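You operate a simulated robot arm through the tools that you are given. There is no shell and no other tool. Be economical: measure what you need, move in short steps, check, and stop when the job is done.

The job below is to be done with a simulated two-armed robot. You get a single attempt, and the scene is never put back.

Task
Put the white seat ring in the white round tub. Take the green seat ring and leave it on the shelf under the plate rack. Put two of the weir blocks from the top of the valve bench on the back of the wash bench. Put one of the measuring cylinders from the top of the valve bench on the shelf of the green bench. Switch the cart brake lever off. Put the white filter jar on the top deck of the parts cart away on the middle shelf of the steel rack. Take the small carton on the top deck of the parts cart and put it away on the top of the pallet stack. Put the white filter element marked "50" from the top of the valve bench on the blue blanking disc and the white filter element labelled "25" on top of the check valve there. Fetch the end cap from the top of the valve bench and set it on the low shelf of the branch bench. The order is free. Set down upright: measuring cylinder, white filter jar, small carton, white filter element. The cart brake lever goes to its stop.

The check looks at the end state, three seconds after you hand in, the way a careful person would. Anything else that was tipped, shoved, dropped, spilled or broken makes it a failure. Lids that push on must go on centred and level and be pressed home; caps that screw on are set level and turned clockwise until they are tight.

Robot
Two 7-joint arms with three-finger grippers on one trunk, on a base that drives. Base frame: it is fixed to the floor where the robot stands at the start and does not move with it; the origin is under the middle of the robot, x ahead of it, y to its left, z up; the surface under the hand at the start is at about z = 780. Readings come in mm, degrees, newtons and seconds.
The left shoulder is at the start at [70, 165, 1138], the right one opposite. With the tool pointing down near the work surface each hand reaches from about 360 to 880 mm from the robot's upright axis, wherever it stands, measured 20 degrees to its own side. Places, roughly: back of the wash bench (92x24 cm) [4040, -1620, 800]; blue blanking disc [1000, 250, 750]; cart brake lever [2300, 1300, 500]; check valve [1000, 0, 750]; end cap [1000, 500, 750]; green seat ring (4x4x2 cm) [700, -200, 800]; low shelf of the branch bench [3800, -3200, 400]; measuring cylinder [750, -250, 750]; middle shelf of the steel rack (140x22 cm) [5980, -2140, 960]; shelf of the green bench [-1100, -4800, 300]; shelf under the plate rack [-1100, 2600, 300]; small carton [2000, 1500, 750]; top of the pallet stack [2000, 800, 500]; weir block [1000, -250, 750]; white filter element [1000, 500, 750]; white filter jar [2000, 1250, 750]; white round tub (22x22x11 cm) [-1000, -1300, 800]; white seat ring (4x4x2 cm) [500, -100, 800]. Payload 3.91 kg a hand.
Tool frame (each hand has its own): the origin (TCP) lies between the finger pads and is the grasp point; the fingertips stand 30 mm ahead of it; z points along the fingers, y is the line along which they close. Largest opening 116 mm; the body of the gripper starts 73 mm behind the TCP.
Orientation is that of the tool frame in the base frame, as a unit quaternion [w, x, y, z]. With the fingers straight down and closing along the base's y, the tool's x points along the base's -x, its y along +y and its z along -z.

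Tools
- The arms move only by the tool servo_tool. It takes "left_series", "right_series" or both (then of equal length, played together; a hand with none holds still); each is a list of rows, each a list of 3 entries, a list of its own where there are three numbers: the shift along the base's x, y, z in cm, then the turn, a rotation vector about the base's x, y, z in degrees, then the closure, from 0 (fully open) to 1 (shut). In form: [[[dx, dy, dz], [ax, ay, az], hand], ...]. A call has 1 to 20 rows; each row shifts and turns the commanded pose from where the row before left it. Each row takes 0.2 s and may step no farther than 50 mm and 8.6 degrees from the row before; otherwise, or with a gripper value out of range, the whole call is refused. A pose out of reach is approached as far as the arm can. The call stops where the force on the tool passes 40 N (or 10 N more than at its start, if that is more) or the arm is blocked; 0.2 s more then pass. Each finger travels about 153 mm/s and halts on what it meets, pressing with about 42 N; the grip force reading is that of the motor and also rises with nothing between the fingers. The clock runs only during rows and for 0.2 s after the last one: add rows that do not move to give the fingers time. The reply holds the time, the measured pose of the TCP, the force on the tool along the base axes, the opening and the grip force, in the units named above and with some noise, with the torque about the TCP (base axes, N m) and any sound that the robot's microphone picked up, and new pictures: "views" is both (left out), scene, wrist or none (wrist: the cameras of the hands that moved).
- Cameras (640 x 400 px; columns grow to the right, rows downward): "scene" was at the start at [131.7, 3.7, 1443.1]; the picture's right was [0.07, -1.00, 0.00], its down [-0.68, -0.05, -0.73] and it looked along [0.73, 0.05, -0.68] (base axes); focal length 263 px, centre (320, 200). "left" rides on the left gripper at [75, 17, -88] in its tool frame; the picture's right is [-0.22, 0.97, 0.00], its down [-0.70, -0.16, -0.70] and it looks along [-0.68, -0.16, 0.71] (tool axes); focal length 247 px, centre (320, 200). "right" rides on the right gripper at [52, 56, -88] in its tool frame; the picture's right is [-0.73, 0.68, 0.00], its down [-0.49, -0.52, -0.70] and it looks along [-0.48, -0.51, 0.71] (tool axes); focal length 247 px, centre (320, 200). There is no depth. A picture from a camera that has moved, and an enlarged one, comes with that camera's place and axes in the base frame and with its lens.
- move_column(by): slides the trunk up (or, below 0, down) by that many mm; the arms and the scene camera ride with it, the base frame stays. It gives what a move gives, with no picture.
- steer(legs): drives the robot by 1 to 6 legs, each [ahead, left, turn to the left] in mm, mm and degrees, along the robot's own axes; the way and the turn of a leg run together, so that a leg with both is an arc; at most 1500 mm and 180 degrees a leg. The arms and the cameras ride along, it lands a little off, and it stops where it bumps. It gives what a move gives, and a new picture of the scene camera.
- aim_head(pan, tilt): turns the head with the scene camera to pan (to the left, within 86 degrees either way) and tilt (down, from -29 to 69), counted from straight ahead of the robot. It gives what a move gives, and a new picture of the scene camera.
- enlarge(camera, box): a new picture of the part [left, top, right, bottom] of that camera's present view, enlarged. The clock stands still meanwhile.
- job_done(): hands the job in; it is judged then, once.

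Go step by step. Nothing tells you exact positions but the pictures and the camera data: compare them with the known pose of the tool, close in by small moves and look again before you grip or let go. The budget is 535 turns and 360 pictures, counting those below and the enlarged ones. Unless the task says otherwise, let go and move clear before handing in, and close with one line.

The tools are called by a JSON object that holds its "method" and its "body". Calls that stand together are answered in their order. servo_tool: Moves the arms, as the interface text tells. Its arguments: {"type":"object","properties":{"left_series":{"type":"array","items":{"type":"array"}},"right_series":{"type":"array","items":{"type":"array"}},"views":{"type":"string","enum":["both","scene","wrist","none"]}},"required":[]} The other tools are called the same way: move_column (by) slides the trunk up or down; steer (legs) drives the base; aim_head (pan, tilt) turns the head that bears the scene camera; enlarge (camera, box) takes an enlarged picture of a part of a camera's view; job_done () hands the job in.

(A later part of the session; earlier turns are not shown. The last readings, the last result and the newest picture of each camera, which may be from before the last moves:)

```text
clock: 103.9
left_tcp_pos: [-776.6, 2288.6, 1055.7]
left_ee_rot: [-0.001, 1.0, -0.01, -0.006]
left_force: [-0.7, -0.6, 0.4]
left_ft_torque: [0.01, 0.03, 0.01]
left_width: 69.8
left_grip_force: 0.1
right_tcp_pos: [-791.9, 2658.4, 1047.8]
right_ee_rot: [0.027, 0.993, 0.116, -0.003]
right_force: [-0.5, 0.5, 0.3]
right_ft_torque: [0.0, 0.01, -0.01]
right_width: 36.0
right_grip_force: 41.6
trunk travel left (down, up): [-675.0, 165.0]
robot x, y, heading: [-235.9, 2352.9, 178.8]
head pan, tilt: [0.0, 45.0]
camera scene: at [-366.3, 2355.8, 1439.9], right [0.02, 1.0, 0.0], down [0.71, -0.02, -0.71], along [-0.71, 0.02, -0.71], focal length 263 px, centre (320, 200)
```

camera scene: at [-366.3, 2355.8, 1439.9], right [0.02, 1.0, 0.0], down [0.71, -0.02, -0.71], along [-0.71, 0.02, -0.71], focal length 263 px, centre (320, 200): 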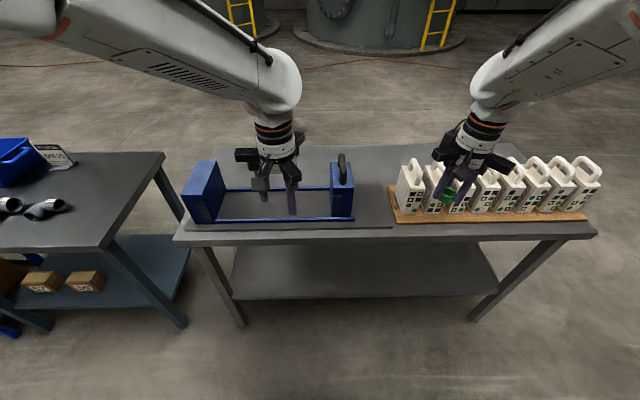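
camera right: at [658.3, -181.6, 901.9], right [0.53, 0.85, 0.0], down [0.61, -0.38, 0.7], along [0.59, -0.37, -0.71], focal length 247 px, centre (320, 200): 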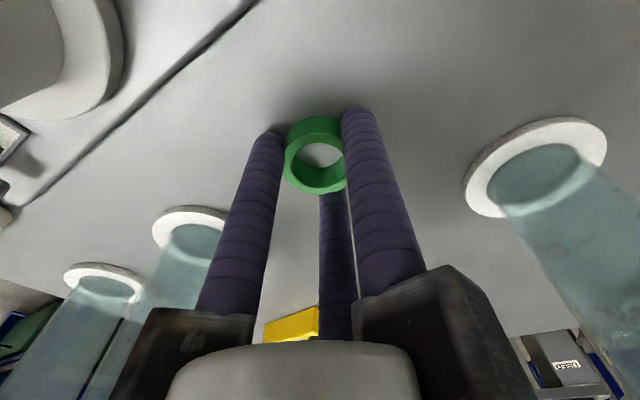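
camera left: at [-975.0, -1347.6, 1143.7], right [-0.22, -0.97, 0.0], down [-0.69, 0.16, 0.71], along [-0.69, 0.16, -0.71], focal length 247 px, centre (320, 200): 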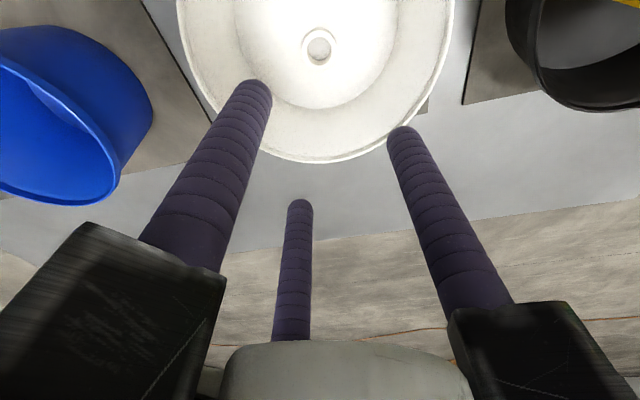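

The shelf is empty and open at the front (front edge ≈ x -890). I'll back off, lower the trunk, and tilt the right hand forward to reach under.

{"method": "steer", "body": {"legs": [[-230, 0, 1.2]]}}

{"method": "move_column", "body": {"by": -560}}

{"method": "servo_tool", "body": {"right_series": [[[0, 0, 0], [0, 7.5, 0], 0.8], [[0, 0, 0], [0, 7.5, 0], 0.8], [[0, 0, 0], [0, 7.5, 0], 0.8], [[0, 0, 0], [0, 7.5, 0], 0.8], [[0, 0, 0], [0, 7.5, 0], 0.8], [[0, 0, 0], [0, 7.5, 0], 0.8], [[0, 0, 0], [0, 0, 0], 0.8]], "views": "both"}}

```text
clock: 105.6
left_tcp_pos: [-545.8, 2273.9, 1054.7]
left_ee_rot: [-0.001, 1.0, 0.002, -0.006]
left_force: [-0.8, 0.0, 0.5]
left_ft_torque: [0.01, 0.0, -0.02]
left_width: 69.4
left_grip_force: 0.1
right_tcp_pos: [-567.2, 2641.5, 1046.7]
right_ee_rot: [0.027, 0.992, 0.126, -0.004]
right_force: [0.1, 0.7, -0.7]
right_ft_torque: [0.02, 0.02, 0.0]
right_width: 36.2
right_grip_force: 41.5
trunk travel left (down, up): [-675.0, 165.0]
robot x, y, heading: [-1.5, 2354.4, 179.7]
head pan, tilt: [0.0, 45.0]
camera scene: at [-135.9, 2350.4, 1439.8], right [0.0, 1.0, 0.0], down [0.71, 0.0, -0.71], along [-0.71, 0.0, -0.71], focal length 263 px, centre (320, 200)
```

scene: 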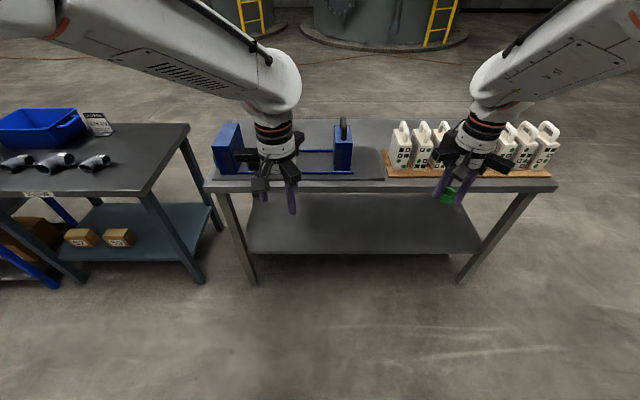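

```text
refused: -560 is not a number from -400 to 400
```

```text
clock: 107.2
left_tcp_pos: [-545.2, 2272.6, 1054.4]
left_ee_rot: [-0.001, 1.0, 0.001, -0.006]
left_force: [-0.8, 0.8, 0.0]
left_ft_torque: [0.02, -0.01, -0.01]
left_width: 69.6
left_grip_force: 0.1
right_tcp_pos: [-560.2, 2638.1, 1041.5]
right_ee_rot: [-0.033, 0.914, 0.18, -0.362]
right_force: [-2.3, -0.1, 1.8]
right_ft_torque: [-0.1, -0.29, -0.02]
right_width: 36.4
right_grip_force: 41.7
trunk travel left (down, up): [-675.0, 165.0]
robot x, y, heading: [-5.8, 2351.2, 179.7]
head pan, tilt: [0.0, 45.0]
camera scene: at [-135.8, 2349.5, 1439.8], right [0.0, 1.0, 0.0], down [0.71, 0.0, -0.71], along [-0.71, 0.0, -0.71], focal length 263 px, centre (320, 200)
camera right: at [-448.8, 2611.9, 1062.1], right [-0.28, -0.89, 0.35], down [-0.02, 0.37, 0.93], along [-0.96, 0.26, -0.12], focal length 247 px, centre (320, 200)
```

scene: 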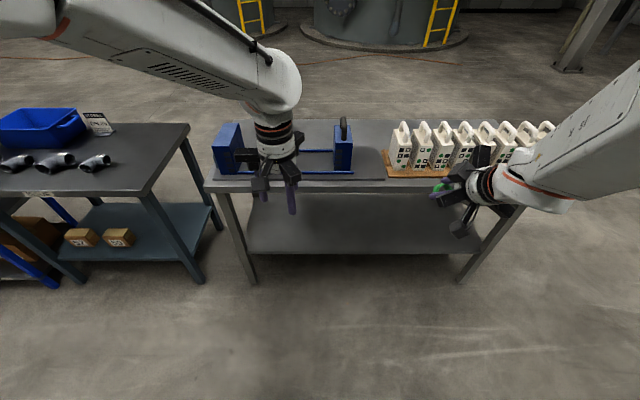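
right: 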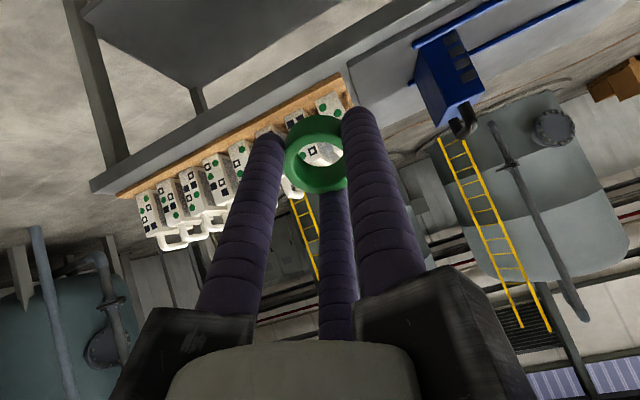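

The tilt works. Now lowering the trunk in two moves.

{"method": "move_column", "body": {"by": -400}}

{"method": "move_column", "body": {"by": -190}}

{"method": "aim_head", "body": {"pan": -10, "tilt": 25}}

```text
clock: 111.0
left_tcp_pos: [-546.0, 2273.7, 655.2]
left_ee_rot: [0.0, 1.0, 0.001, -0.006]
left_force: [0.2, 0.2, 0.3]
left_ft_torque: [-0.01, 0.0, 0.01]
left_width: 69.5
left_grip_force: 0.1
right_tcp_pos: [-568.4, 2642.7, 648.1]
right_ee_rot: [-0.024, 0.915, 0.126, -0.382]
right_force: [-0.1, -0.5, 0.9]
right_ft_torque: [-0.02, 0.01, -0.01]
right_width: 36.1
right_grip_force: 42.1
trunk travel left (down, up): [-275.0, 565.0]
robot x, y, heading: [-0.5, 2353.7, 179.5]
head pan, tilt: [0.0, 45.0]
```

```text
clock: 113.1
left_tcp_pos: [-545.8, 2274.0, 464.8]
left_ee_rot: [0.0, 1.0, 0.001, -0.006]
left_force: [-0.2, -0.2, 0.2]
left_ft_torque: [-0.03, 0.01, 0.01]
left_width: 69.7
left_grip_force: 0.1
right_tcp_pos: [-567.5, 2641.8, 458.5]
right_ee_rot: [-0.024, 0.915, 0.126, -0.382]
right_force: [-0.2, 0.0, -0.5]
right_ft_torque: [-0.01, 0.0, -0.03]
right_width: 36.5
right_grip_force: 42.0
trunk travel left (down, up): [-85.0, 755.0]
robot x, y, heading: [-6.4, 2352.1, 179.6]
head pan, tilt: [0.0, 45.0]
```

```text
clock: 113.9
left_tcp_pos: [-544.7, 2273.1, 466.6]
left_ee_rot: [-0.001, 1.0, 0.0, -0.006]
left_force: [1.3, 0.3, -0.7]
left_ft_torque: [0.02, 0.01, -0.03]
left_width: 69.5
left_grip_force: 0.1
right_tcp_pos: [-567.5, 2642.6, 458.3]
right_ee_rot: [-0.023, 0.915, 0.127, -0.382]
right_force: [-0.3, 0.4, -0.3]
right_ft_torque: [0.02, 0.01, 0.0]
right_width: 36.2
right_grip_force: 42.8
trunk travel left (down, up): [-85.0, 755.0]
robot x, y, heading: [-0.4, 2352.1, 180.0]
head pan, tilt: [-10.0, 25.0]
camera scene: at [-144.7, 2366.3, 880.4], right [0.17, 0.98, 0.0], down [0.42, -0.07, -0.91], along [-0.89, 0.16, -0.42], focal length 263 px, centre (320, 200)
```

scene: 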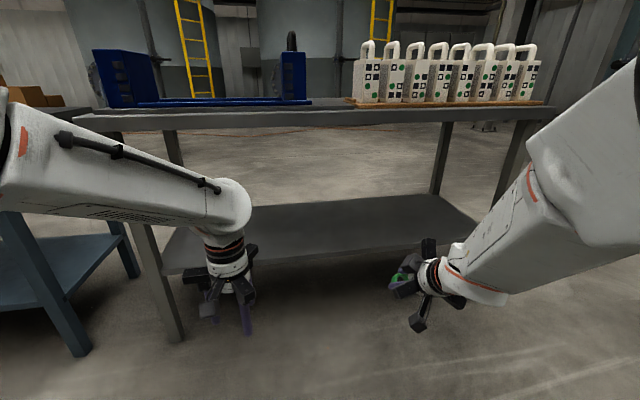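

The shelf top is at z≈297, front edge x≈-886. I drive 220 mm forward and then reach in with the right hand.

{"method": "steer", "body": {"legs": [[220, 0, 0]]}}

{"method": "servo_tool", "body": {"right_series": [[[-3.6, 0, -1], [0, 0, 0], 0.8], [[-3.6, 0, -2], [0, 0, 0], 0.8], [[-3.6, 0, -2], [0, 0, 0], 0.8], [[-3.6, 0, -2], [0, 0, 0], 0.8], [[-3.6, 0, -2.2], [0, 0, 0], 0.8], [[0, 0, 0], [0, 0, 0], 0.8]], "views": "both"}}

```text
clock: 115.6
left_tcp_pos: [-766.7, 2272.4, 464.6]
left_ee_rot: [-0.001, 1.0, 0.001, -0.006]
left_force: [-0.2, 0.2, -0.8]
left_ft_torque: [-0.03, 0.0, -0.01]
left_width: 69.2
left_grip_force: 0.0
right_tcp_pos: [-789.3, 2641.6, 457.1]
right_ee_rot: [-0.023, 0.915, 0.127, -0.383]
right_force: [0.5, 0.7, 0.0]
right_ft_torque: [0.0, 0.0, -0.02]
right_width: 36.2
right_grip_force: 41.9
trunk travel left (down, up): [-85.0, 755.0]
robot x, y, heading: [-222.8, 2351.9, 179.9]
head pan, tilt: [-10.0, 25.0]
camera scene: at [-366.0, 2366.3, 880.4], right [0.17, 0.98, 0.0], down [0.42, -0.07, -0.91], along [-0.89, 0.16, -0.42], focal length 263 px, centre (320, 200)
```

scene: 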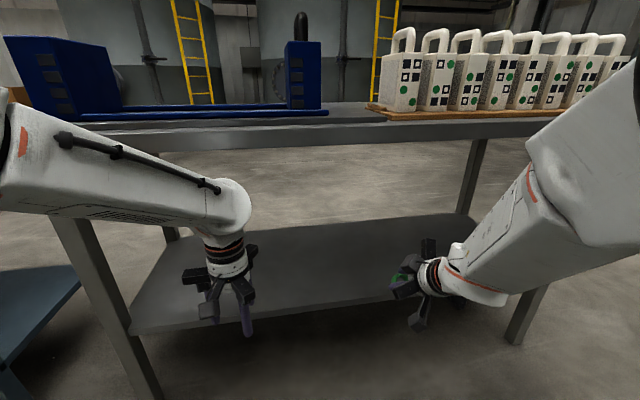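

```text
clock: 117.0
left_tcp_pos: [-765.2, 2273.0, 465.9]
left_ee_rot: [-0.001, 1.0, 0.002, -0.006]
left_force: [-0.2, -0.5, 0.0]
left_ft_torque: [-0.01, 0.0, -0.02]
left_width: 69.7
left_grip_force: 0.0
right_tcp_pos: [-969.8, 2641.7, 364.9]
right_ee_rot: [-0.023, 0.915, 0.128, -0.383]
right_force: [-0.5, -0.1, 0.2]
right_ft_torque: [0.02, 0.02, -0.01]
right_width: 36.6
right_grip_force: 42.4
trunk travel left (down, up): [-85.0, 755.0]
robot x, y, heading: [-220.9, 2352.6, 179.8]
head pan, tilt: [-10.0, 25.0]
camera scene: at [-366.2, 2366.3, 880.4], right [0.17, 0.98, 0.0], down [0.42, -0.07, -0.91], along [-0.89, 0.16, -0.42], focal length 263 px, centre (320, 200)
camera right: at [-860.3, 2607.6, 383.7], right [-0.35, -0.84, 0.41], down [0.05, 0.42, 0.91], along [-0.94, 0.34, -0.1], focal length 247 px, centre (320, 200)
```

scene: 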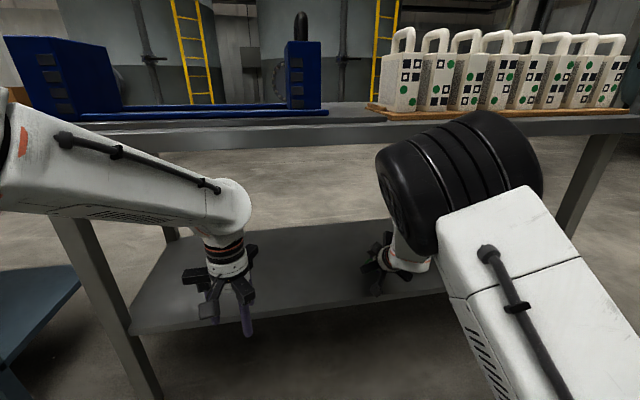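
right: 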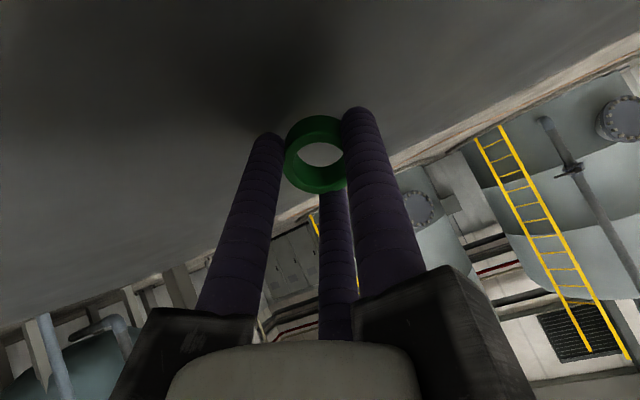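

Lowering slowly till the ring or a finger touches the shelf.

{"method": "servo_tool", "body": {"right_series": [[[0, 0, -0.6], [0, 0, 0], 0.8], [[0, 0, -0.5], [0, 0, 0], 0.8], [[0, 0, -0.5], [0, 0, 0], 0.8], [[0, 0, -0.3], [0, 0, 0], 0.8], [[0, 0, 0], [0, 0, 0], 0.8]], "views": "wrist"}}

```text
clock: 117.8
left_tcp_pos: [-765.4, 2272.2, 465.4]
left_ee_rot: [-0.001, 1.0, 0.001, -0.007]
left_force: [0.5, 0.7, 0.4]
left_ft_torque: [0.0, 0.02, -0.01]
left_width: 69.4
left_grip_force: 0.1
right_tcp_pos: [-972.7, 2643.4, 361.7]
right_ee_rot: [-0.026, 0.912, 0.128, -0.39]
right_force: [0.6, 0.2, 17.9]
right_ft_torque: [0.33, 0.03, 0.14]
right_width: 36.4
right_grip_force: 41.9
trunk travel left (down, up): [-85.0, 755.0]
robot x, y, heading: [-223.4, 2347.7, 180.1]
head pan, tilt: [-10.0, 25.0]
stopped in row 3 (right hand): the force on the tool passed its limit at 44 N (the readings are from after the stop); the commanded pose is now the measured one
camera right: at [-862.9, 2608.4, 379.3], right [-0.34, -0.84, 0.42], down [0.07, 0.42, 0.9], along [-0.94, 0.34, -0.08], focal length 247 px, centre (320, 200)
```

right: 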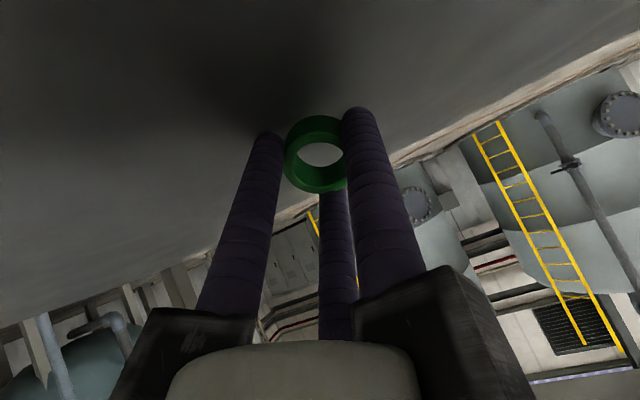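

Contact. Raise 1 cm, open, and withdraw along the tool's own axis.

{"method": "servo_tool", "body": {"right_series": [[[0, 0, 0.8], [0, 0, 0], 0.8], [[0, 0, 0.2], [0, 0, 0], 0.6], [[0, 0, 0.2], [0, 0, 0], 0.5], [[0, 0, 0], [0, 0, 0], 0.45], [[0, 0, 0], [0, 0, 0], 0.45], [[2.5, 0, 2.5], [0, 0, 0], 0.45], [[3.4, 0, 3.4], [0, 0, 0], 0.45], [[0, 0, 0], [0, 0, 0], 0.45]], "views": "wrist"}}

```text
clock: 119.6
left_tcp_pos: [-765.6, 2274.3, 465.7]
left_ee_rot: [0.0, 1.0, 0.002, -0.006]
left_force: [0.7, -0.1, -0.5]
left_ft_torque: [0.02, 0.0, -0.01]
left_width: 69.4
left_grip_force: 0.0
right_tcp_pos: [-912.3, 2643.9, 429.2]
right_ee_rot: [-0.024, 0.913, 0.127, -0.386]
right_force: [-0.4, 0.4, -0.2]
right_ft_torque: [-0.03, -0.02, 0.0]
right_width: 63.8
right_grip_force: 0.1
trunk travel left (down, up): [-85.0, 755.0]
robot x, y, heading: [-222.3, 2351.3, 180.3]
head pan, tilt: [-10.0, 25.0]
camera right: at [-802.9, 2608.9, 446.1], right [-0.34, -0.84, 0.42], down [0.06, 0.42, 0.9], along [-0.94, 0.34, -0.09], focal length 247 px, centre (320, 200)
```

right: 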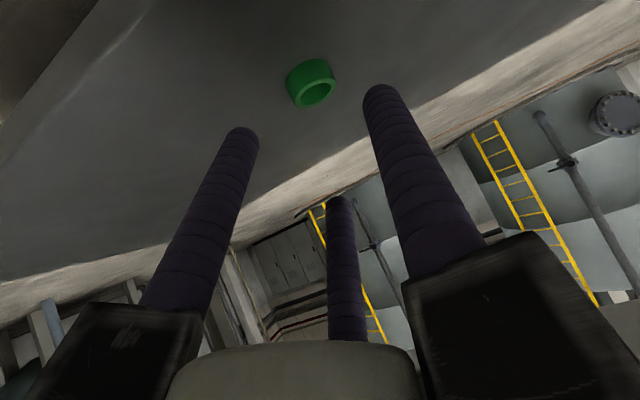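

Green ring lies flat on the shelf. Withdraw, back off, raise trunk and straighten the hand.

{"method": "servo_tool", "body": {"right_series": [[[4, 0, 1], [0, 0, 0], 0.3], [[4, 0, 1], [0, 0, 0], 0.3], [[4, 0, 1], [0, 0, 0], 0.3]], "views": "none"}}

{"method": "steer", "body": {"legs": [[-230, 0, 0]]}}

{"method": "move_column", "body": {"by": 400}}

{"method": "move_column", "body": {"by": 190}}

{"method": "servo_tool", "body": {"right_series": [[[0, 0, 0], [0, -7.5, 0], 0.3], [[0, 0, 0], [0, -7.5, 0], 0.3], [[0, 0, 0], [0, -7.5, 0], 0.3], [[0, 0, 0], [0, -7.5, 0], 0.3], [[0, 0, 0], [0, -7.5, 0], 0.3], [[0, 0, 0], [0, -7.5, 0], 0.3], [[0, 0, 0], [0, 0, 0], 0.3]], "views": "none"}}

```text
clock: 120.4
left_tcp_pos: [-766.0, 2272.2, 464.9]
left_ee_rot: [-0.001, 1.0, 0.002, -0.006]
left_force: [-0.3, -0.1, -0.3]
left_ft_torque: [-0.02, -0.02, -0.01]
left_width: 69.7
left_grip_force: 0.1
right_tcp_pos: [-792.7, 2641.2, 456.8]
right_ee_rot: [-0.024, 0.913, 0.127, -0.388]
right_force: [-1.6, -0.8, -0.5]
right_ft_torque: [-0.02, 0.0, 0.03]
right_width: 81.0
right_grip_force: 0.2
trunk travel left (down, up): [-85.0, 755.0]
robot x, y, heading: [-219.1, 2348.9, 180.2]
head pan, tilt: [-10.0, 25.0]
```

```text
clock: 122.1
left_tcp_pos: [-535.2, 2272.7, 466.4]
left_ee_rot: [-0.001, 1.0, 0.002, -0.006]
left_force: [-0.3, -0.2, -0.2]
left_ft_torque: [-0.01, 0.0, -0.02]
left_width: 69.5
left_grip_force: 0.1
right_tcp_pos: [-563.7, 2642.0, 458.0]
right_ee_rot: [-0.024, 0.913, 0.128, -0.387]
right_force: [0.0, 0.3, 0.3]
right_ft_torque: [-0.01, -0.02, -0.01]
right_width: 81.2
right_grip_force: 0.0
trunk travel left (down, up): [-85.0, 755.0]
robot x, y, heading: [6.0, 2354.4, -179.9]
head pan, tilt: [-10.0, 25.0]
camera scene: at [-135.9, 2366.2, 880.5], right [0.17, 0.98, 0.0], down [0.42, -0.07, -0.91], along [-0.89, 0.16, -0.42], focal length 263 px, centre (320, 200)
```

scene: 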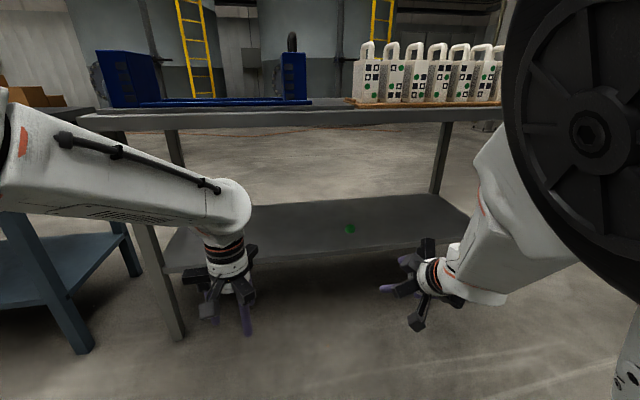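

```text
clock: 125.9
left_tcp_pos: [-535.2, 2270.8, 865.2]
left_ee_rot: [-0.001, 1.0, 0.001, -0.007]
left_force: [0.6, 0.4, 0.6]
left_ft_torque: [0.01, -0.01, 0.02]
left_width: 69.5
left_grip_force: 0.0
right_tcp_pos: [-562.6, 2640.8, 857.9]
right_ee_rot: [-0.024, 0.913, 0.127, -0.386]
right_force: [0.0, -0.4, -0.7]
right_ft_torque: [-0.01, -0.03, 0.0]
right_width: 81.0
right_grip_force: 0.1
trunk travel left (down, up): [-485.0, 355.0]
robot x, y, heading: [8.1, 2352.3, -179.9]
head pan, tilt: [-10.0, 25.0]
```

```text
clock: 128.0
left_tcp_pos: [-536.3, 2272.8, 1054.8]
left_ee_rot: [-0.001, 1.0, 0.002, -0.006]
left_force: [-0.5, -0.3, -1.1]
left_ft_torque: [0.04, 0.01, 0.01]
left_width: 69.4
left_grip_force: 0.2
right_tcp_pos: [-562.5, 2641.8, 1048.4]
right_ee_rot: [-0.024, 0.913, 0.128, -0.386]
right_force: [-0.2, 0.0, 0.5]
right_ft_torque: [-0.02, 0.02, -0.01]
right_width: 81.2
right_grip_force: 0.0
trunk travel left (down, up): [-675.0, 165.0]
robot x, y, heading: [7.7, 2354.0, -179.8]
head pan, tilt: [-10.0, 25.0]
```

```text
clock: 129.6
left_tcp_pos: [-535.5, 2272.0, 1054.1]
left_ee_rot: [-0.001, 1.0, 0.002, -0.007]
left_force: [0.2, -0.6, 0.0]
left_ft_torque: [0.0, -0.04, -0.02]
left_width: 69.6
left_grip_force: 0.1
right_tcp_pos: [-562.1, 2641.1, 1048.7]
right_ee_rot: [0.026, 0.992, 0.127, -0.008]
right_force: [0.0, -0.2, -0.2]
right_ft_torque: [-0.03, 0.04, 0.0]
right_width: 81.3
right_grip_force: 0.0
trunk travel left (down, up): [-675.0, 165.0]
robot x, y, heading: [5.0, 2350.7, -180.0]
head pan, tilt: [-10.0, 25.0]
```

Green ring placed. Straighten both hands, then turn around toward +x to view the cart area.

{"method": "servo_tool", "body": {"left_series": [[[0, 0, 0], [0, -0.75, 0], 0.4], [[0, 0, 0], [0, 0, 0], 0.4]], "right_series": [[[0, 0, 0], [3.1, -0.5, -7], 0.3], [[0, 0, 0], [0, 0, -7.6], 0.3]], "views": "none"}}

{"method": "aim_head", "body": {"pan": 0, "tilt": 25}}

{"method": "steer", "body": {"legs": [[0, 0, -180]]}}

```text
clock: 130.2
left_tcp_pos: [-535.7, 2272.4, 1055.5]
left_ee_rot: [-0.001, 1.0, 0.002, 0.0]
left_force: [-0.1, -0.7, 0.4]
left_ft_torque: [0.0, 0.04, 0.02]
left_width: 69.6
left_grip_force: 0.1
right_tcp_pos: [-562.3, 2641.8, 1047.8]
right_ee_rot: [0.0, 1.0, 0.0, -0.001]
right_force: [0.1, 0.0, -0.3]
right_ft_torque: [-0.01, 0.0, 0.03]
right_width: 81.4
right_grip_force: 0.0
trunk travel left (down, up): [-675.0, 165.0]
robot x, y, heading: [6.3, 2355.5, -179.9]
head pan, tilt: [-10.0, 25.0]
```

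```text
clock: 130.9
left_tcp_pos: [-536.0, 2272.9, 1055.3]
left_ee_rot: [-0.001, 1.0, 0.001, 0.0]
left_force: [0.2, -0.6, -0.3]
left_ft_torque: [0.0, 0.0, -0.01]
left_width: 69.5
left_grip_force: 0.1
right_tcp_pos: [-564.1, 2641.7, 1048.4]
right_ee_rot: [0.0, 1.0, 0.001, -0.002]
right_force: [-0.9, 0.6, 0.6]
right_ft_torque: [-0.01, 0.0, 0.01]
right_width: 81.2
right_grip_force: 0.0
trunk travel left (down, up): [-675.0, 165.0]
robot x, y, heading: [6.6, 2349.6, -179.9]
head pan, tilt: [0.0, 25.0]
camera scene: at [-137.5, 2350.2, 1470.5], right [0.0, 1.0, 0.0], down [0.42, 0.0, -0.91], along [-0.91, 0.0, -0.42], focal length 263 px, centre (320, 200)
```

scene: 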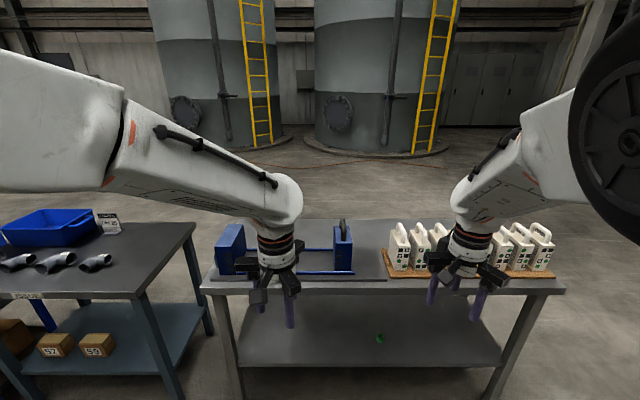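

```text
clock: 138.8
left_tcp_pos: [550.3, 2421.8, 1055.4]
left_ee_rot: [0.001, 0.008, 1.0, -0.001]
left_force: [-0.4, 0.5, -0.1]
left_ft_torque: [-0.02, 0.03, -0.01]
left_width: 69.5
left_grip_force: 0.1
right_tcp_pos: [569.3, 2052.6, 1047.5]
right_ee_rot: [0.001, 0.01, 1.0, 0.0]
right_force: [0.5, 1.0, 0.0]
right_ft_torque: [0.0, 0.02, 0.02]
right_width: 81.5
right_grip_force: 0.1
trunk travel left (down, up): [-675.0, 165.0]
robot x, y, heading: [8.1, 2351.7, -1.3]
head pan, tilt: [0.0, 25.0]
camera scene: at [147.4, 2347.5, 1470.5], right [-0.02, -1.0, 0.0], down [-0.42, 0.01, -0.91], along [0.91, -0.02, -0.42], focal length 263 px, centre (320, 200)
```

scene: 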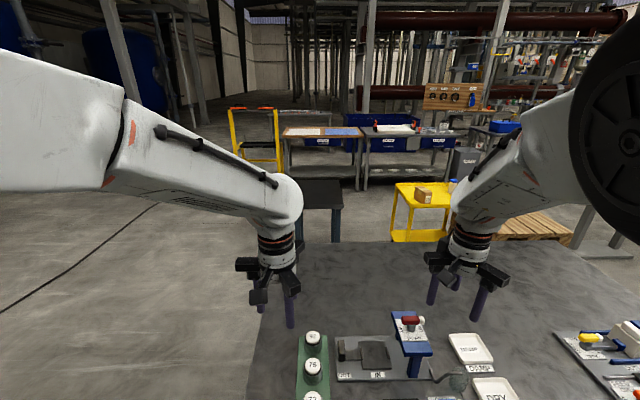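

The cart is visible ahead-right beyond this table. I'll go around on the left (y≈3050) and approach from its far side; first part with a look.

{"method": "steer", "body": {"legs": [[0, 700, 1.3], [1400, 0, 0]]}}

{"method": "aim_head", "body": {"pan": -50, "tilt": 22}}

```text
clock: 149.1
left_tcp_pos: [1939.4, 3127.0, 1055.7]
left_ee_rot: [0.001, 0.0, 1.0, -0.001]
left_force: [-0.6, 0.1, -0.3]
left_ft_torque: [0.04, -0.01, 0.02]
left_width: 69.7
left_grip_force: 0.0
right_tcp_pos: [1965.2, 2758.2, 1047.0]
right_ee_rot: [0.002, 0.003, 1.0, -0.001]
right_force: [0.5, 0.3, 1.0]
right_ft_torque: [-0.01, -0.03, -0.02]
right_width: 81.3
right_grip_force: 0.1
trunk travel left (down, up): [-675.0, 165.0]
robot x, y, heading: [1395.4, 3051.6, -0.4]
head pan, tilt: [0.0, 25.0]
camera scene: at [1538.1, 3047.6, 1470.5], right [0.0, -1.0, 0.0], down [-0.42, 0.0, -0.91], along [0.91, 0.0, -0.42], focal length 263 px, centre (320, 200)
```

scene: 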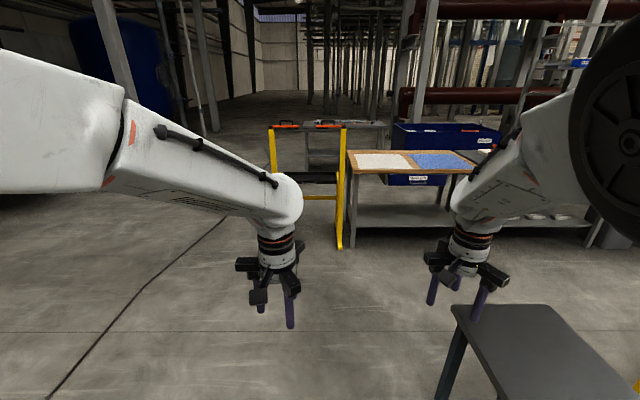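

```text
clock: 150.3
left_tcp_pos: [1939.2, 3128.2, 1055.3]
left_ee_rot: [0.0, 0.0, 1.0, -0.002]
left_force: [-1.1, 0.1, -0.1]
left_ft_torque: [-0.01, 0.01, 0.03]
left_width: 69.7
left_grip_force: 0.1
right_tcp_pos: [1965.1, 2758.9, 1048.5]
right_ee_rot: [0.002, 0.003, 1.0, -0.001]
right_force: [-0.1, -0.4, 0.8]
right_ft_torque: [0.01, 0.0, -0.01]
right_width: 81.2
right_grip_force: 0.0
trunk travel left (down, up): [-675.0, 165.0]
robot x, y, heading: [1398.5, 3050.0, -0.3]
head pan, tilt: [-50.0, 22.0]
camera scene: at [1505.6, 2976.7, 1475.3], right [-0.77, -0.64, 0.0], down [-0.24, 0.29, -0.93], along [0.59, -0.71, -0.37], focal length 263 px, centre (320, 200)
```

scene: 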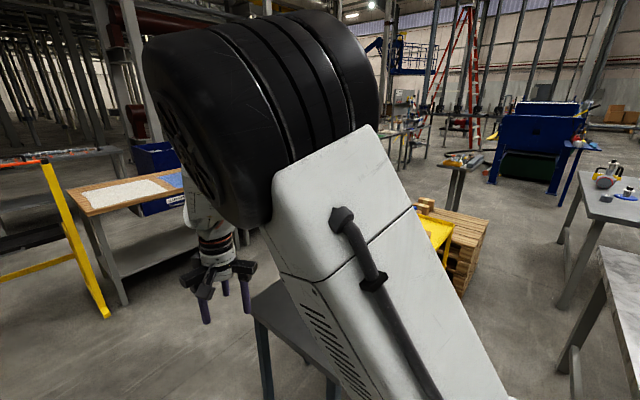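

Free lane between x≈2250 and 3550. I'll go to x≈2850, turn to face -y and look.

{"method": "aim_head", "body": {"pan": 0, "tilt": 25}}

{"method": "steer", "body": {"legs": [[1450, 0, 0], [0, 0, -90]]}}

```text
clock: 151.5
left_tcp_pos: [1939.1, 3127.2, 1055.5]
left_ee_rot: [0.001, 0.001, 1.0, -0.001]
left_force: [0.3, 0.1, -0.4]
left_ft_torque: [0.02, 0.01, 0.01]
left_width: 69.4
left_grip_force: 0.1
right_tcp_pos: [1964.9, 2758.2, 1048.6]
right_ee_rot: [0.002, 0.001, 1.0, -0.001]
right_force: [0.0, 0.2, 0.7]
right_ft_torque: [0.03, 0.0, 0.01]
right_width: 81.5
right_grip_force: 0.0
trunk travel left (down, up): [-675.0, 165.0]
robot x, y, heading: [1395.9, 3049.4, -0.4]
head pan, tilt: [0.0, 25.0]
camera scene: at [1538.2, 3047.5, 1470.5], right [0.0, -1.0, 0.0], down [-0.42, 0.0, -0.91], along [0.91, 0.0, -0.42], focal length 263 px, centre (320, 200)
```

scene: 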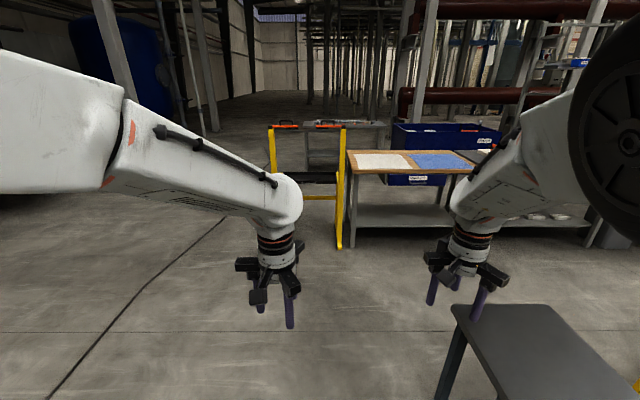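

```text
clock: 162.5
left_tcp_pos: [2931.3, 2510.9, 1055.3]
left_ee_rot: [-0.001, 0.702, 0.712, 0.0]
left_force: [0.0, 0.8, -0.6]
left_ft_torque: [-0.02, 0.01, 0.03]
left_width: 69.7
left_grip_force: 0.0
right_tcp_pos: [2563.1, 2478.8, 1048.7]
right_ee_rot: [0.002, 0.703, 0.711, -0.001]
right_force: [0.6, 0.2, 0.0]
right_ft_torque: [0.01, 0.01, -0.03]
right_width: 81.5
right_grip_force: 0.0
trunk travel left (down, up): [-675.0, 165.0]
robot x, y, heading: [2845.1, 3048.9, -89.3]
head pan, tilt: [0.0, 25.0]
camera scene: at [2845.1, 2907.1, 1470.5], right [-1.0, -0.01, 0.0], down [-0.01, 0.42, -0.91], along [0.01, -0.91, -0.42], focal length 263 px, centre (320, 200)
```

scene: 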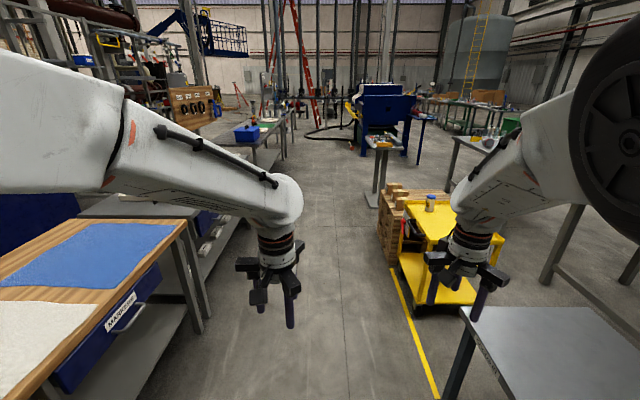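

Cart ahead-right. Drive to y≈1400 and turn to face it (-x).

{"method": "steer", "body": {"legs": [[1450, 0, 0], [200, 0, 0], [0, 0, -90]]}}

{"method": "aim_head", "body": {"pan": 0, "tilt": 45}}

```text
clock: 174.8
left_tcp_pos: [2313.3, 1316.5, 1055.1]
left_ee_rot: [-0.001, 1.0, 0.005, 0.0]
left_force: [0.2, -1.0, 0.0]
left_ft_torque: [0.02, -0.01, 0.01]
left_width: 69.5
left_grip_force: 0.1
right_tcp_pos: [2284.7, 1685.7, 1048.0]
right_ee_rot: [0.001, 1.0, 0.003, -0.002]
right_force: [0.3, -0.4, 0.1]
right_ft_torque: [0.0, -0.02, 0.0]
right_width: 80.8
right_grip_force: 0.1
trunk travel left (down, up): [-675.0, 165.0]
robot x, y, heading: [2852.3, 1394.5, -179.6]
head pan, tilt: [0.0, 25.0]
camera scene: at [2711.0, 1395.9, 1470.5], right [0.0, 1.0, 0.0], down [0.42, 0.0, -0.91], along [-0.91, 0.0, -0.42], focal length 263 px, centre (320, 200)
```

scene: 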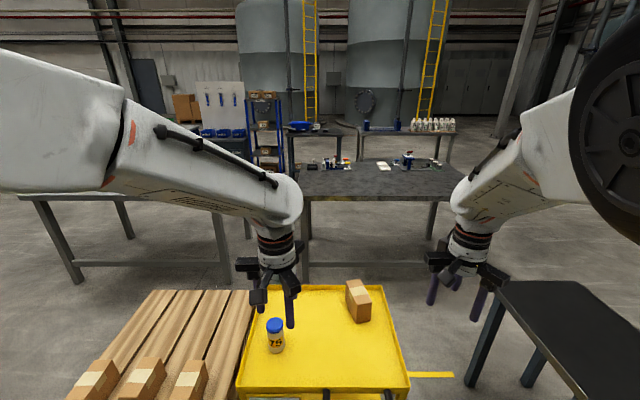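

```text
clock: 175.6
left_tcp_pos: [2314.0, 1316.6, 1055.2]
left_ee_rot: [0.0, 1.0, 0.005, 0.0]
left_force: [-0.2, -0.1, 0.0]
left_ft_torque: [0.0, -0.01, -0.05]
left_width: 69.7
left_grip_force: 0.1
right_tcp_pos: [2284.5, 1685.9, 1047.0]
right_ee_rot: [0.0, 1.0, 0.003, -0.002]
right_force: [0.7, 0.5, 0.0]
right_ft_torque: [-0.01, 0.0, 0.0]
right_width: 81.2
right_grip_force: 0.0
trunk travel left (down, up): [-675.0, 165.0]
robot x, y, heading: [2853.4, 1397.8, -179.5]
head pan, tilt: [0.0, 45.0]
camera scene: at [2721.8, 1395.9, 1439.9], right [0.0, 1.0, 0.0], down [0.71, 0.0, -0.71], along [-0.71, 0.0, -0.71], focal length 263 px, centre (320, 200)
```

scene: 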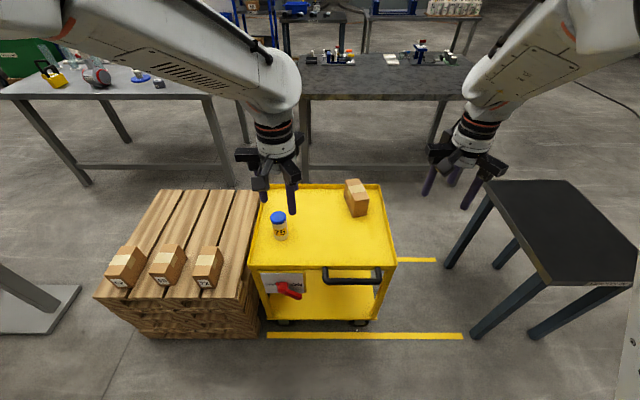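

Everything for this stop is in view: jar, carton, red brake lever, and pallet. I'll enlarge for detail.

{"method": "enlarge", "body": {"camera": "scene", "box": [240, 170, 410, 330]}}

{"method": "enlarge", "body": {"camera": "scene", "box": [85, 180, 265, 345]}}

{"method": "enlarge", "body": {"camera": "scene", "box": [255, 260, 325, 310]}}

```text
2.50 times, centred on (325, 250) of scene
camera zoom: at [2721.8, 1395.9, 1439.9], right [0.0, 1.0, 0.0], down [0.71, 0.0, -0.71], along [-0.71, 0.0, -0.71], focal length 657 px, centre (308, 75)
```

zoom: 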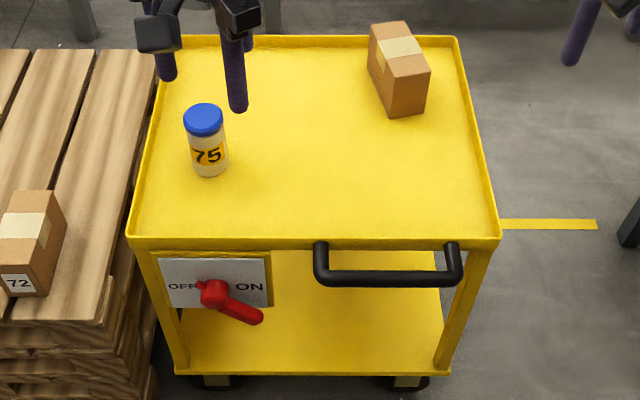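

```text
2.42 times, centred on (175, 262) of scene
camera zoom: at [2721.8, 1395.9, 1439.9], right [0.0, 1.0, 0.0], down [0.71, 0.0, -0.71], along [-0.71, 0.0, -0.71], focal length 637 px, centre (672, 48)
```

zoom: 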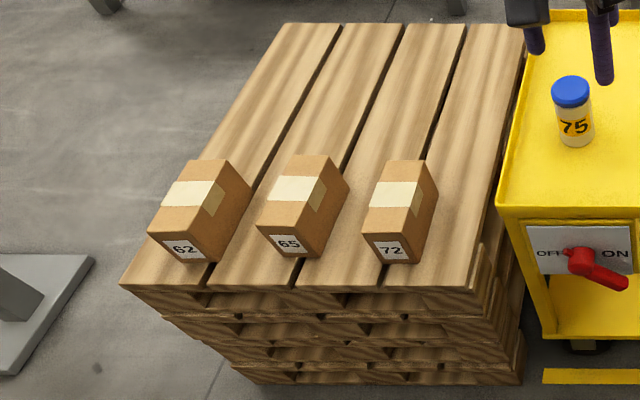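

```text
8.00 times, centred on (290, 285) of scene
camera zoom: at [2721.8, 1395.9, 1439.9], right [0.0, 1.0, 0.0], down [0.71, 0.0, -0.71], along [-0.71, 0.0, -0.71], focal length 2103 px, centre (560, -480)
```

zoom: 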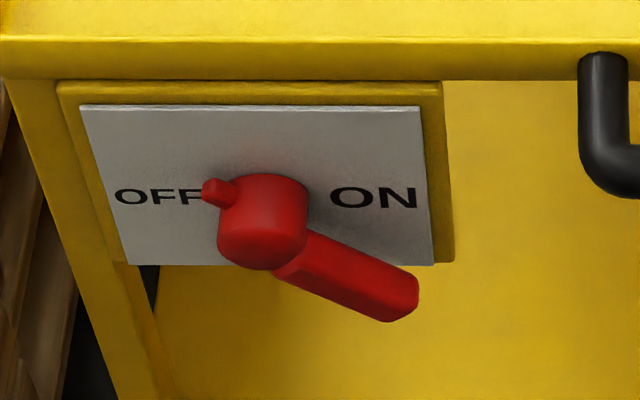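

The brake lever handle points to ON; it must swing to OFF. First the carton: bring the right hand over it for a close look.

{"method": "servo_tool", "body": {"right_series": [[[-3.2, -2.57, 0], [0, 0, 0], 0.1], [[-3.2, -2.57, 0], [0, 0, 0], 0.1], [[-3.2, -2.57, 0], [0, 0, 0], 0.1], [[-3.2, -2.57, 0], [0, 0, 0], 0.1], [[-3.2, -2.57, 0], [0, 0, 0], 0.1], [[-3.2, -2.57, 0], [0, 0, 0], 0.1], [[0, 0, -4], [0, 0, 0], 0.1], [[0, 0, -4], [0, 0, 0], 0.1], [[0, 0, 0], [0, 0, 0], 0.1]], "views": "both"}}

```text
clock: 177.6
left_tcp_pos: [2312.7, 1316.5, 1054.8]
left_ee_rot: [-0.001, 1.0, 0.004, 0.0]
left_force: [0.3, 0.5, -0.4]
left_ft_torque: [-0.01, 0.05, 0.03]
left_width: 69.4
left_grip_force: 0.0
right_tcp_pos: [2090.6, 1529.4, 967.4]
right_ee_rot: [0.0, 1.0, 0.003, -0.002]
right_force: [-0.5, 0.7, 0.4]
right_ft_torque: [-0.05, 0.02, 0.02]
right_width: 104.5
right_grip_force: 0.0
trunk travel left (down, up): [-675.0, 165.0]
robot x, y, heading: [2853.9, 1399.4, -179.4]
head pan, tilt: [0.0, 45.0]
camera scene: at [2722.2, 1395.7, 1439.9], right [0.0, 1.0, 0.0], down [0.71, 0.0, -0.71], along [-0.71, 0.0, -0.71], focal length 263 px, centre (320, 200)
camera right: at [2143.4, 1475.7, 1056.5], right [-0.73, -0.68, 0.0], down [-0.49, 0.52, 0.7], along [-0.48, 0.51, -0.71], focal length 247 px, centre (320, 200)
```

scene: 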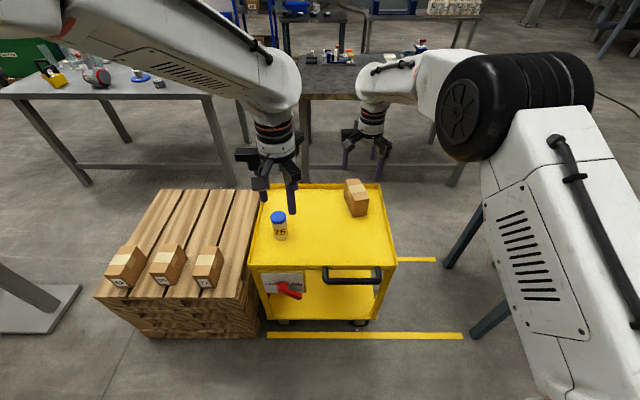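
right: 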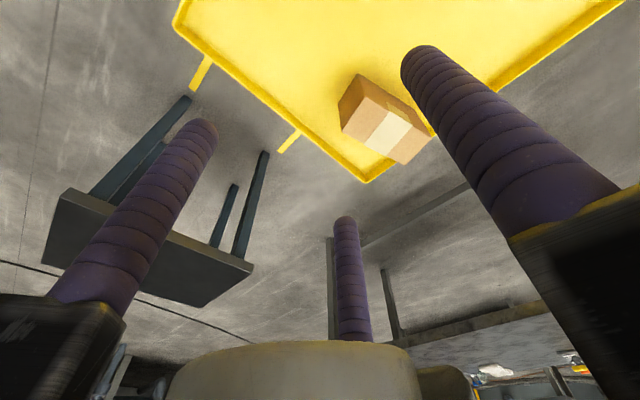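

Triangulated: carton top near (1968,1532,745), so the deck is around z≈640. I need to drive ~170 mm closer.

{"method": "steer", "body": {"legs": [[170, 0, -0.5]]}}

{"method": "servo_tool", "body": {"right_series": [[[4.5, 0.2, -2], [0, 0, 0], 0.1], [[0, 0, -4.5], [0, 0, 0], 0.1], [[0, 0, 0], [0, 0, 0], 0.1]], "views": "both"}}

```text
clock: 179.1
left_tcp_pos: [2142.2, 1321.1, 1055.9]
left_ee_rot: [-0.001, 1.0, -0.001, 0.0]
left_force: [0.9, -0.5, -0.9]
left_ft_torque: [-0.01, 0.03, 0.01]
left_width: 69.6
left_grip_force: 0.0
right_tcp_pos: [1921.4, 1537.0, 968.4]
right_ee_rot: [-0.001, 1.0, -0.002, -0.003]
right_force: [-0.3, -0.1, -0.3]
right_ft_torque: [0.02, 0.02, 0.03]
right_width: 104.3
right_grip_force: 0.0
trunk travel left (down, up): [-675.0, 165.0]
robot x, y, heading: [2687.0, 1396.7, 179.6]
head pan, tilt: [0.0, 45.0]
camera scene: at [2552.5, 1397.2, 1440.0], right [0.01, 1.0, 0.0], down [0.71, 0.0, -0.71], along [-0.71, 0.0, -0.71], focal length 263 px, centre (320, 200)
```

scene: 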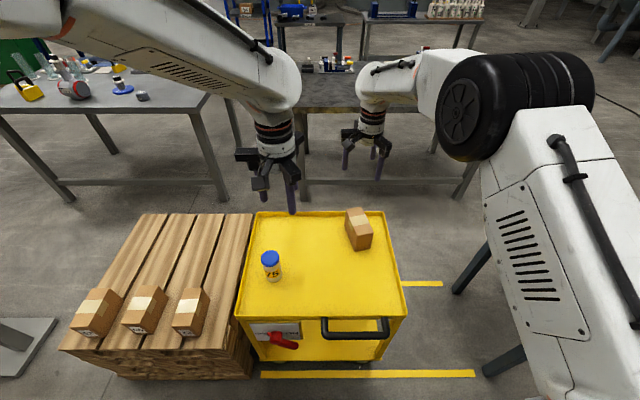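

```text
clock: 179.9
left_tcp_pos: [2141.4, 1320.8, 1056.9]
left_ee_rot: [0.0, 1.0, -0.001, 0.0]
left_force: [0.4, -0.3, 0.2]
left_ft_torque: [0.01, 0.03, 0.01]
left_width: 69.7
left_grip_force: 0.0
right_tcp_pos: [1967.2, 1540.3, 903.1]
right_ee_rot: [0.0, 1.0, -0.003, -0.002]
right_force: [0.2, -0.4, -0.7]
right_ft_torque: [-0.02, 0.01, 0.0]
right_width: 103.9
right_grip_force: 0.1
trunk travel left (down, up): [-675.0, 165.0]
robot x, y, heading: [2683.6, 1398.7, 179.5]
head pan, tilt: [0.0, 45.0]
camera scene: at [2552.1, 1397.2, 1439.9], right [0.01, 1.0, 0.0], down [0.71, 0.0, -0.71], along [-0.71, 0.0, -0.71], focal length 263 px, centre (320, 200)
camera right: at [2018.8, 1485.6, 991.5], right [-0.74, -0.68, 0.0], down [-0.48, 0.53, 0.7], along [-0.48, 0.51, -0.71], focal length 247 px, centre (320, 200)
```

scene: 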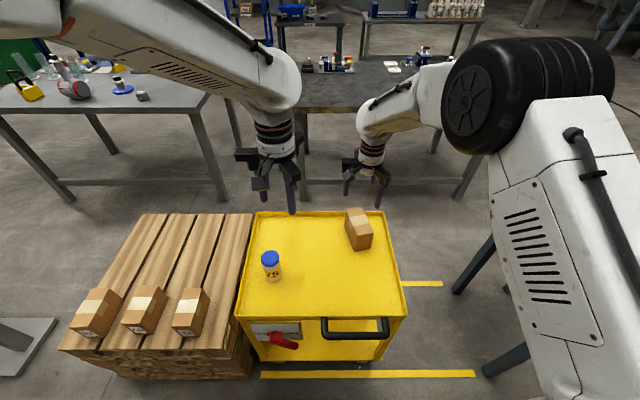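
right: 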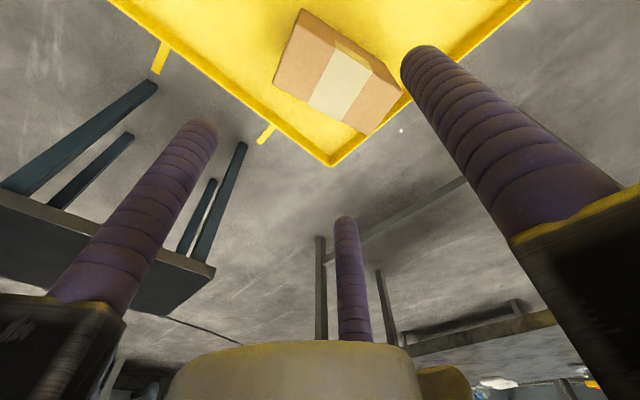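

{"method": "enlarge", "body": {"camera": "right", "box": [220, 0, 440, 170]}}

{"method": "enlarge", "body": {"camera": "scene", "box": [310, 180, 410, 270]}}

```text
2.35 times, centred on (330, 85) of right
camera zoom: at [2018.8, 1485.6, 991.5], right [-0.74, -0.68, 0.0], down [-0.48, 0.53, 0.7], along [-0.48, 0.51, -0.71], focal length 581 px, centre (296, 471)
```

zoom: 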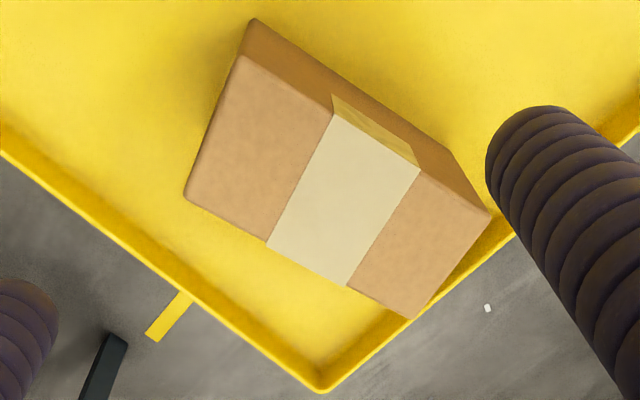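

```text
4.44 times, centred on (360, 225) of scene
camera zoom: at [2552.1, 1397.2, 1439.9], right [0.01, 1.0, 0.0], down [0.71, 0.0, -0.71], along [-0.71, 0.0, -0.71], focal length 1168 px, centre (142, 89)
```

zoom: 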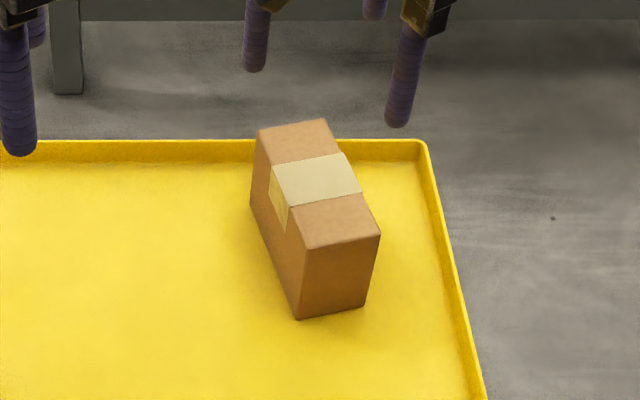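

The carton is about 111×53 mm, yawed 14.5°, centre near (1936,1542), top ≈715. I'll yaw the right hand to match and go down partway.

{"method": "servo_tool", "body": {"right_series": [[[-1.6, 0.5, 0], [0, 0, 7.25], 0], [[-1.7, 0.5, 0], [0, 0, 7.25], 0], [[0, 0, -4], [0, 0, 0], 0], [[0, 0, -4], [0, 0, 0], 0], [[0, 0, 0], [0, 0, 0], 0]], "views": "wrist"}}

{"method": "enlarge", "body": {"camera": "scene", "box": [310, 150, 430, 270]}}

```text
clock: 181.1
left_tcp_pos: [2143.2, 1321.8, 1055.6]
left_ee_rot: [-0.001, 1.0, -0.001, -0.001]
left_force: [0.6, 0.6, 0.2]
left_ft_torque: [0.03, -0.01, 0.01]
left_width: 69.7
left_grip_force: 0.1
right_tcp_pos: [1933.9, 1549.8, 823.6]
right_ee_rot: [0.001, 0.992, 0.124, -0.003]
right_force: [0.1, -0.5, -0.9]
right_ft_torque: [-0.03, 0.02, -0.01]
right_width: 115.9
right_grip_force: 0.1
trunk travel left (down, up): [-675.0, 165.0]
robot x, y, heading: [2684.7, 1399.5, 179.5]
head pan, tilt: [0.0, 45.0]
camera right: at [1998.1, 1509.7, 912.4], right [-0.54, -0.84, 0.0], down [-0.6, 0.39, 0.7], along [-0.59, 0.38, -0.71], focal length 247 px, centre (320, 200)
```

right: 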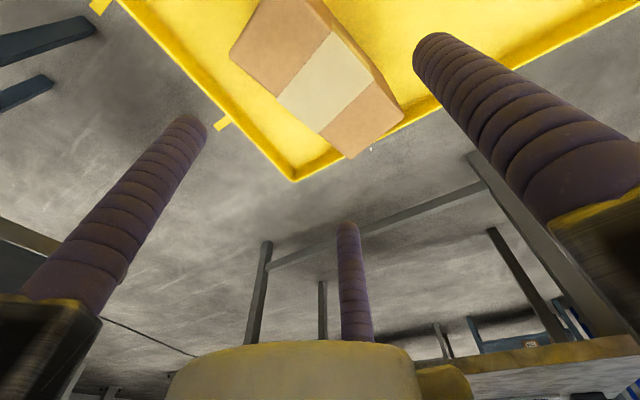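

```text
3.33 times, centred on (370, 210) of scene
camera zoom: at [2552.9, 1397.1, 1440.0], right [0.01, 1.0, 0.0], down [0.71, 0.0, -0.71], along [-0.71, 0.0, -0.71], focal length 876 px, centre (153, 167)
```

zoom: 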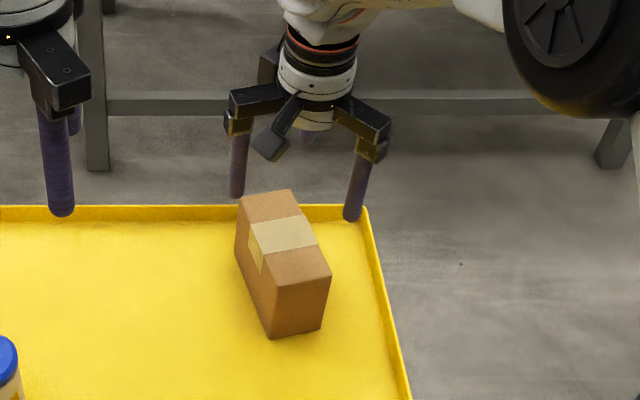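

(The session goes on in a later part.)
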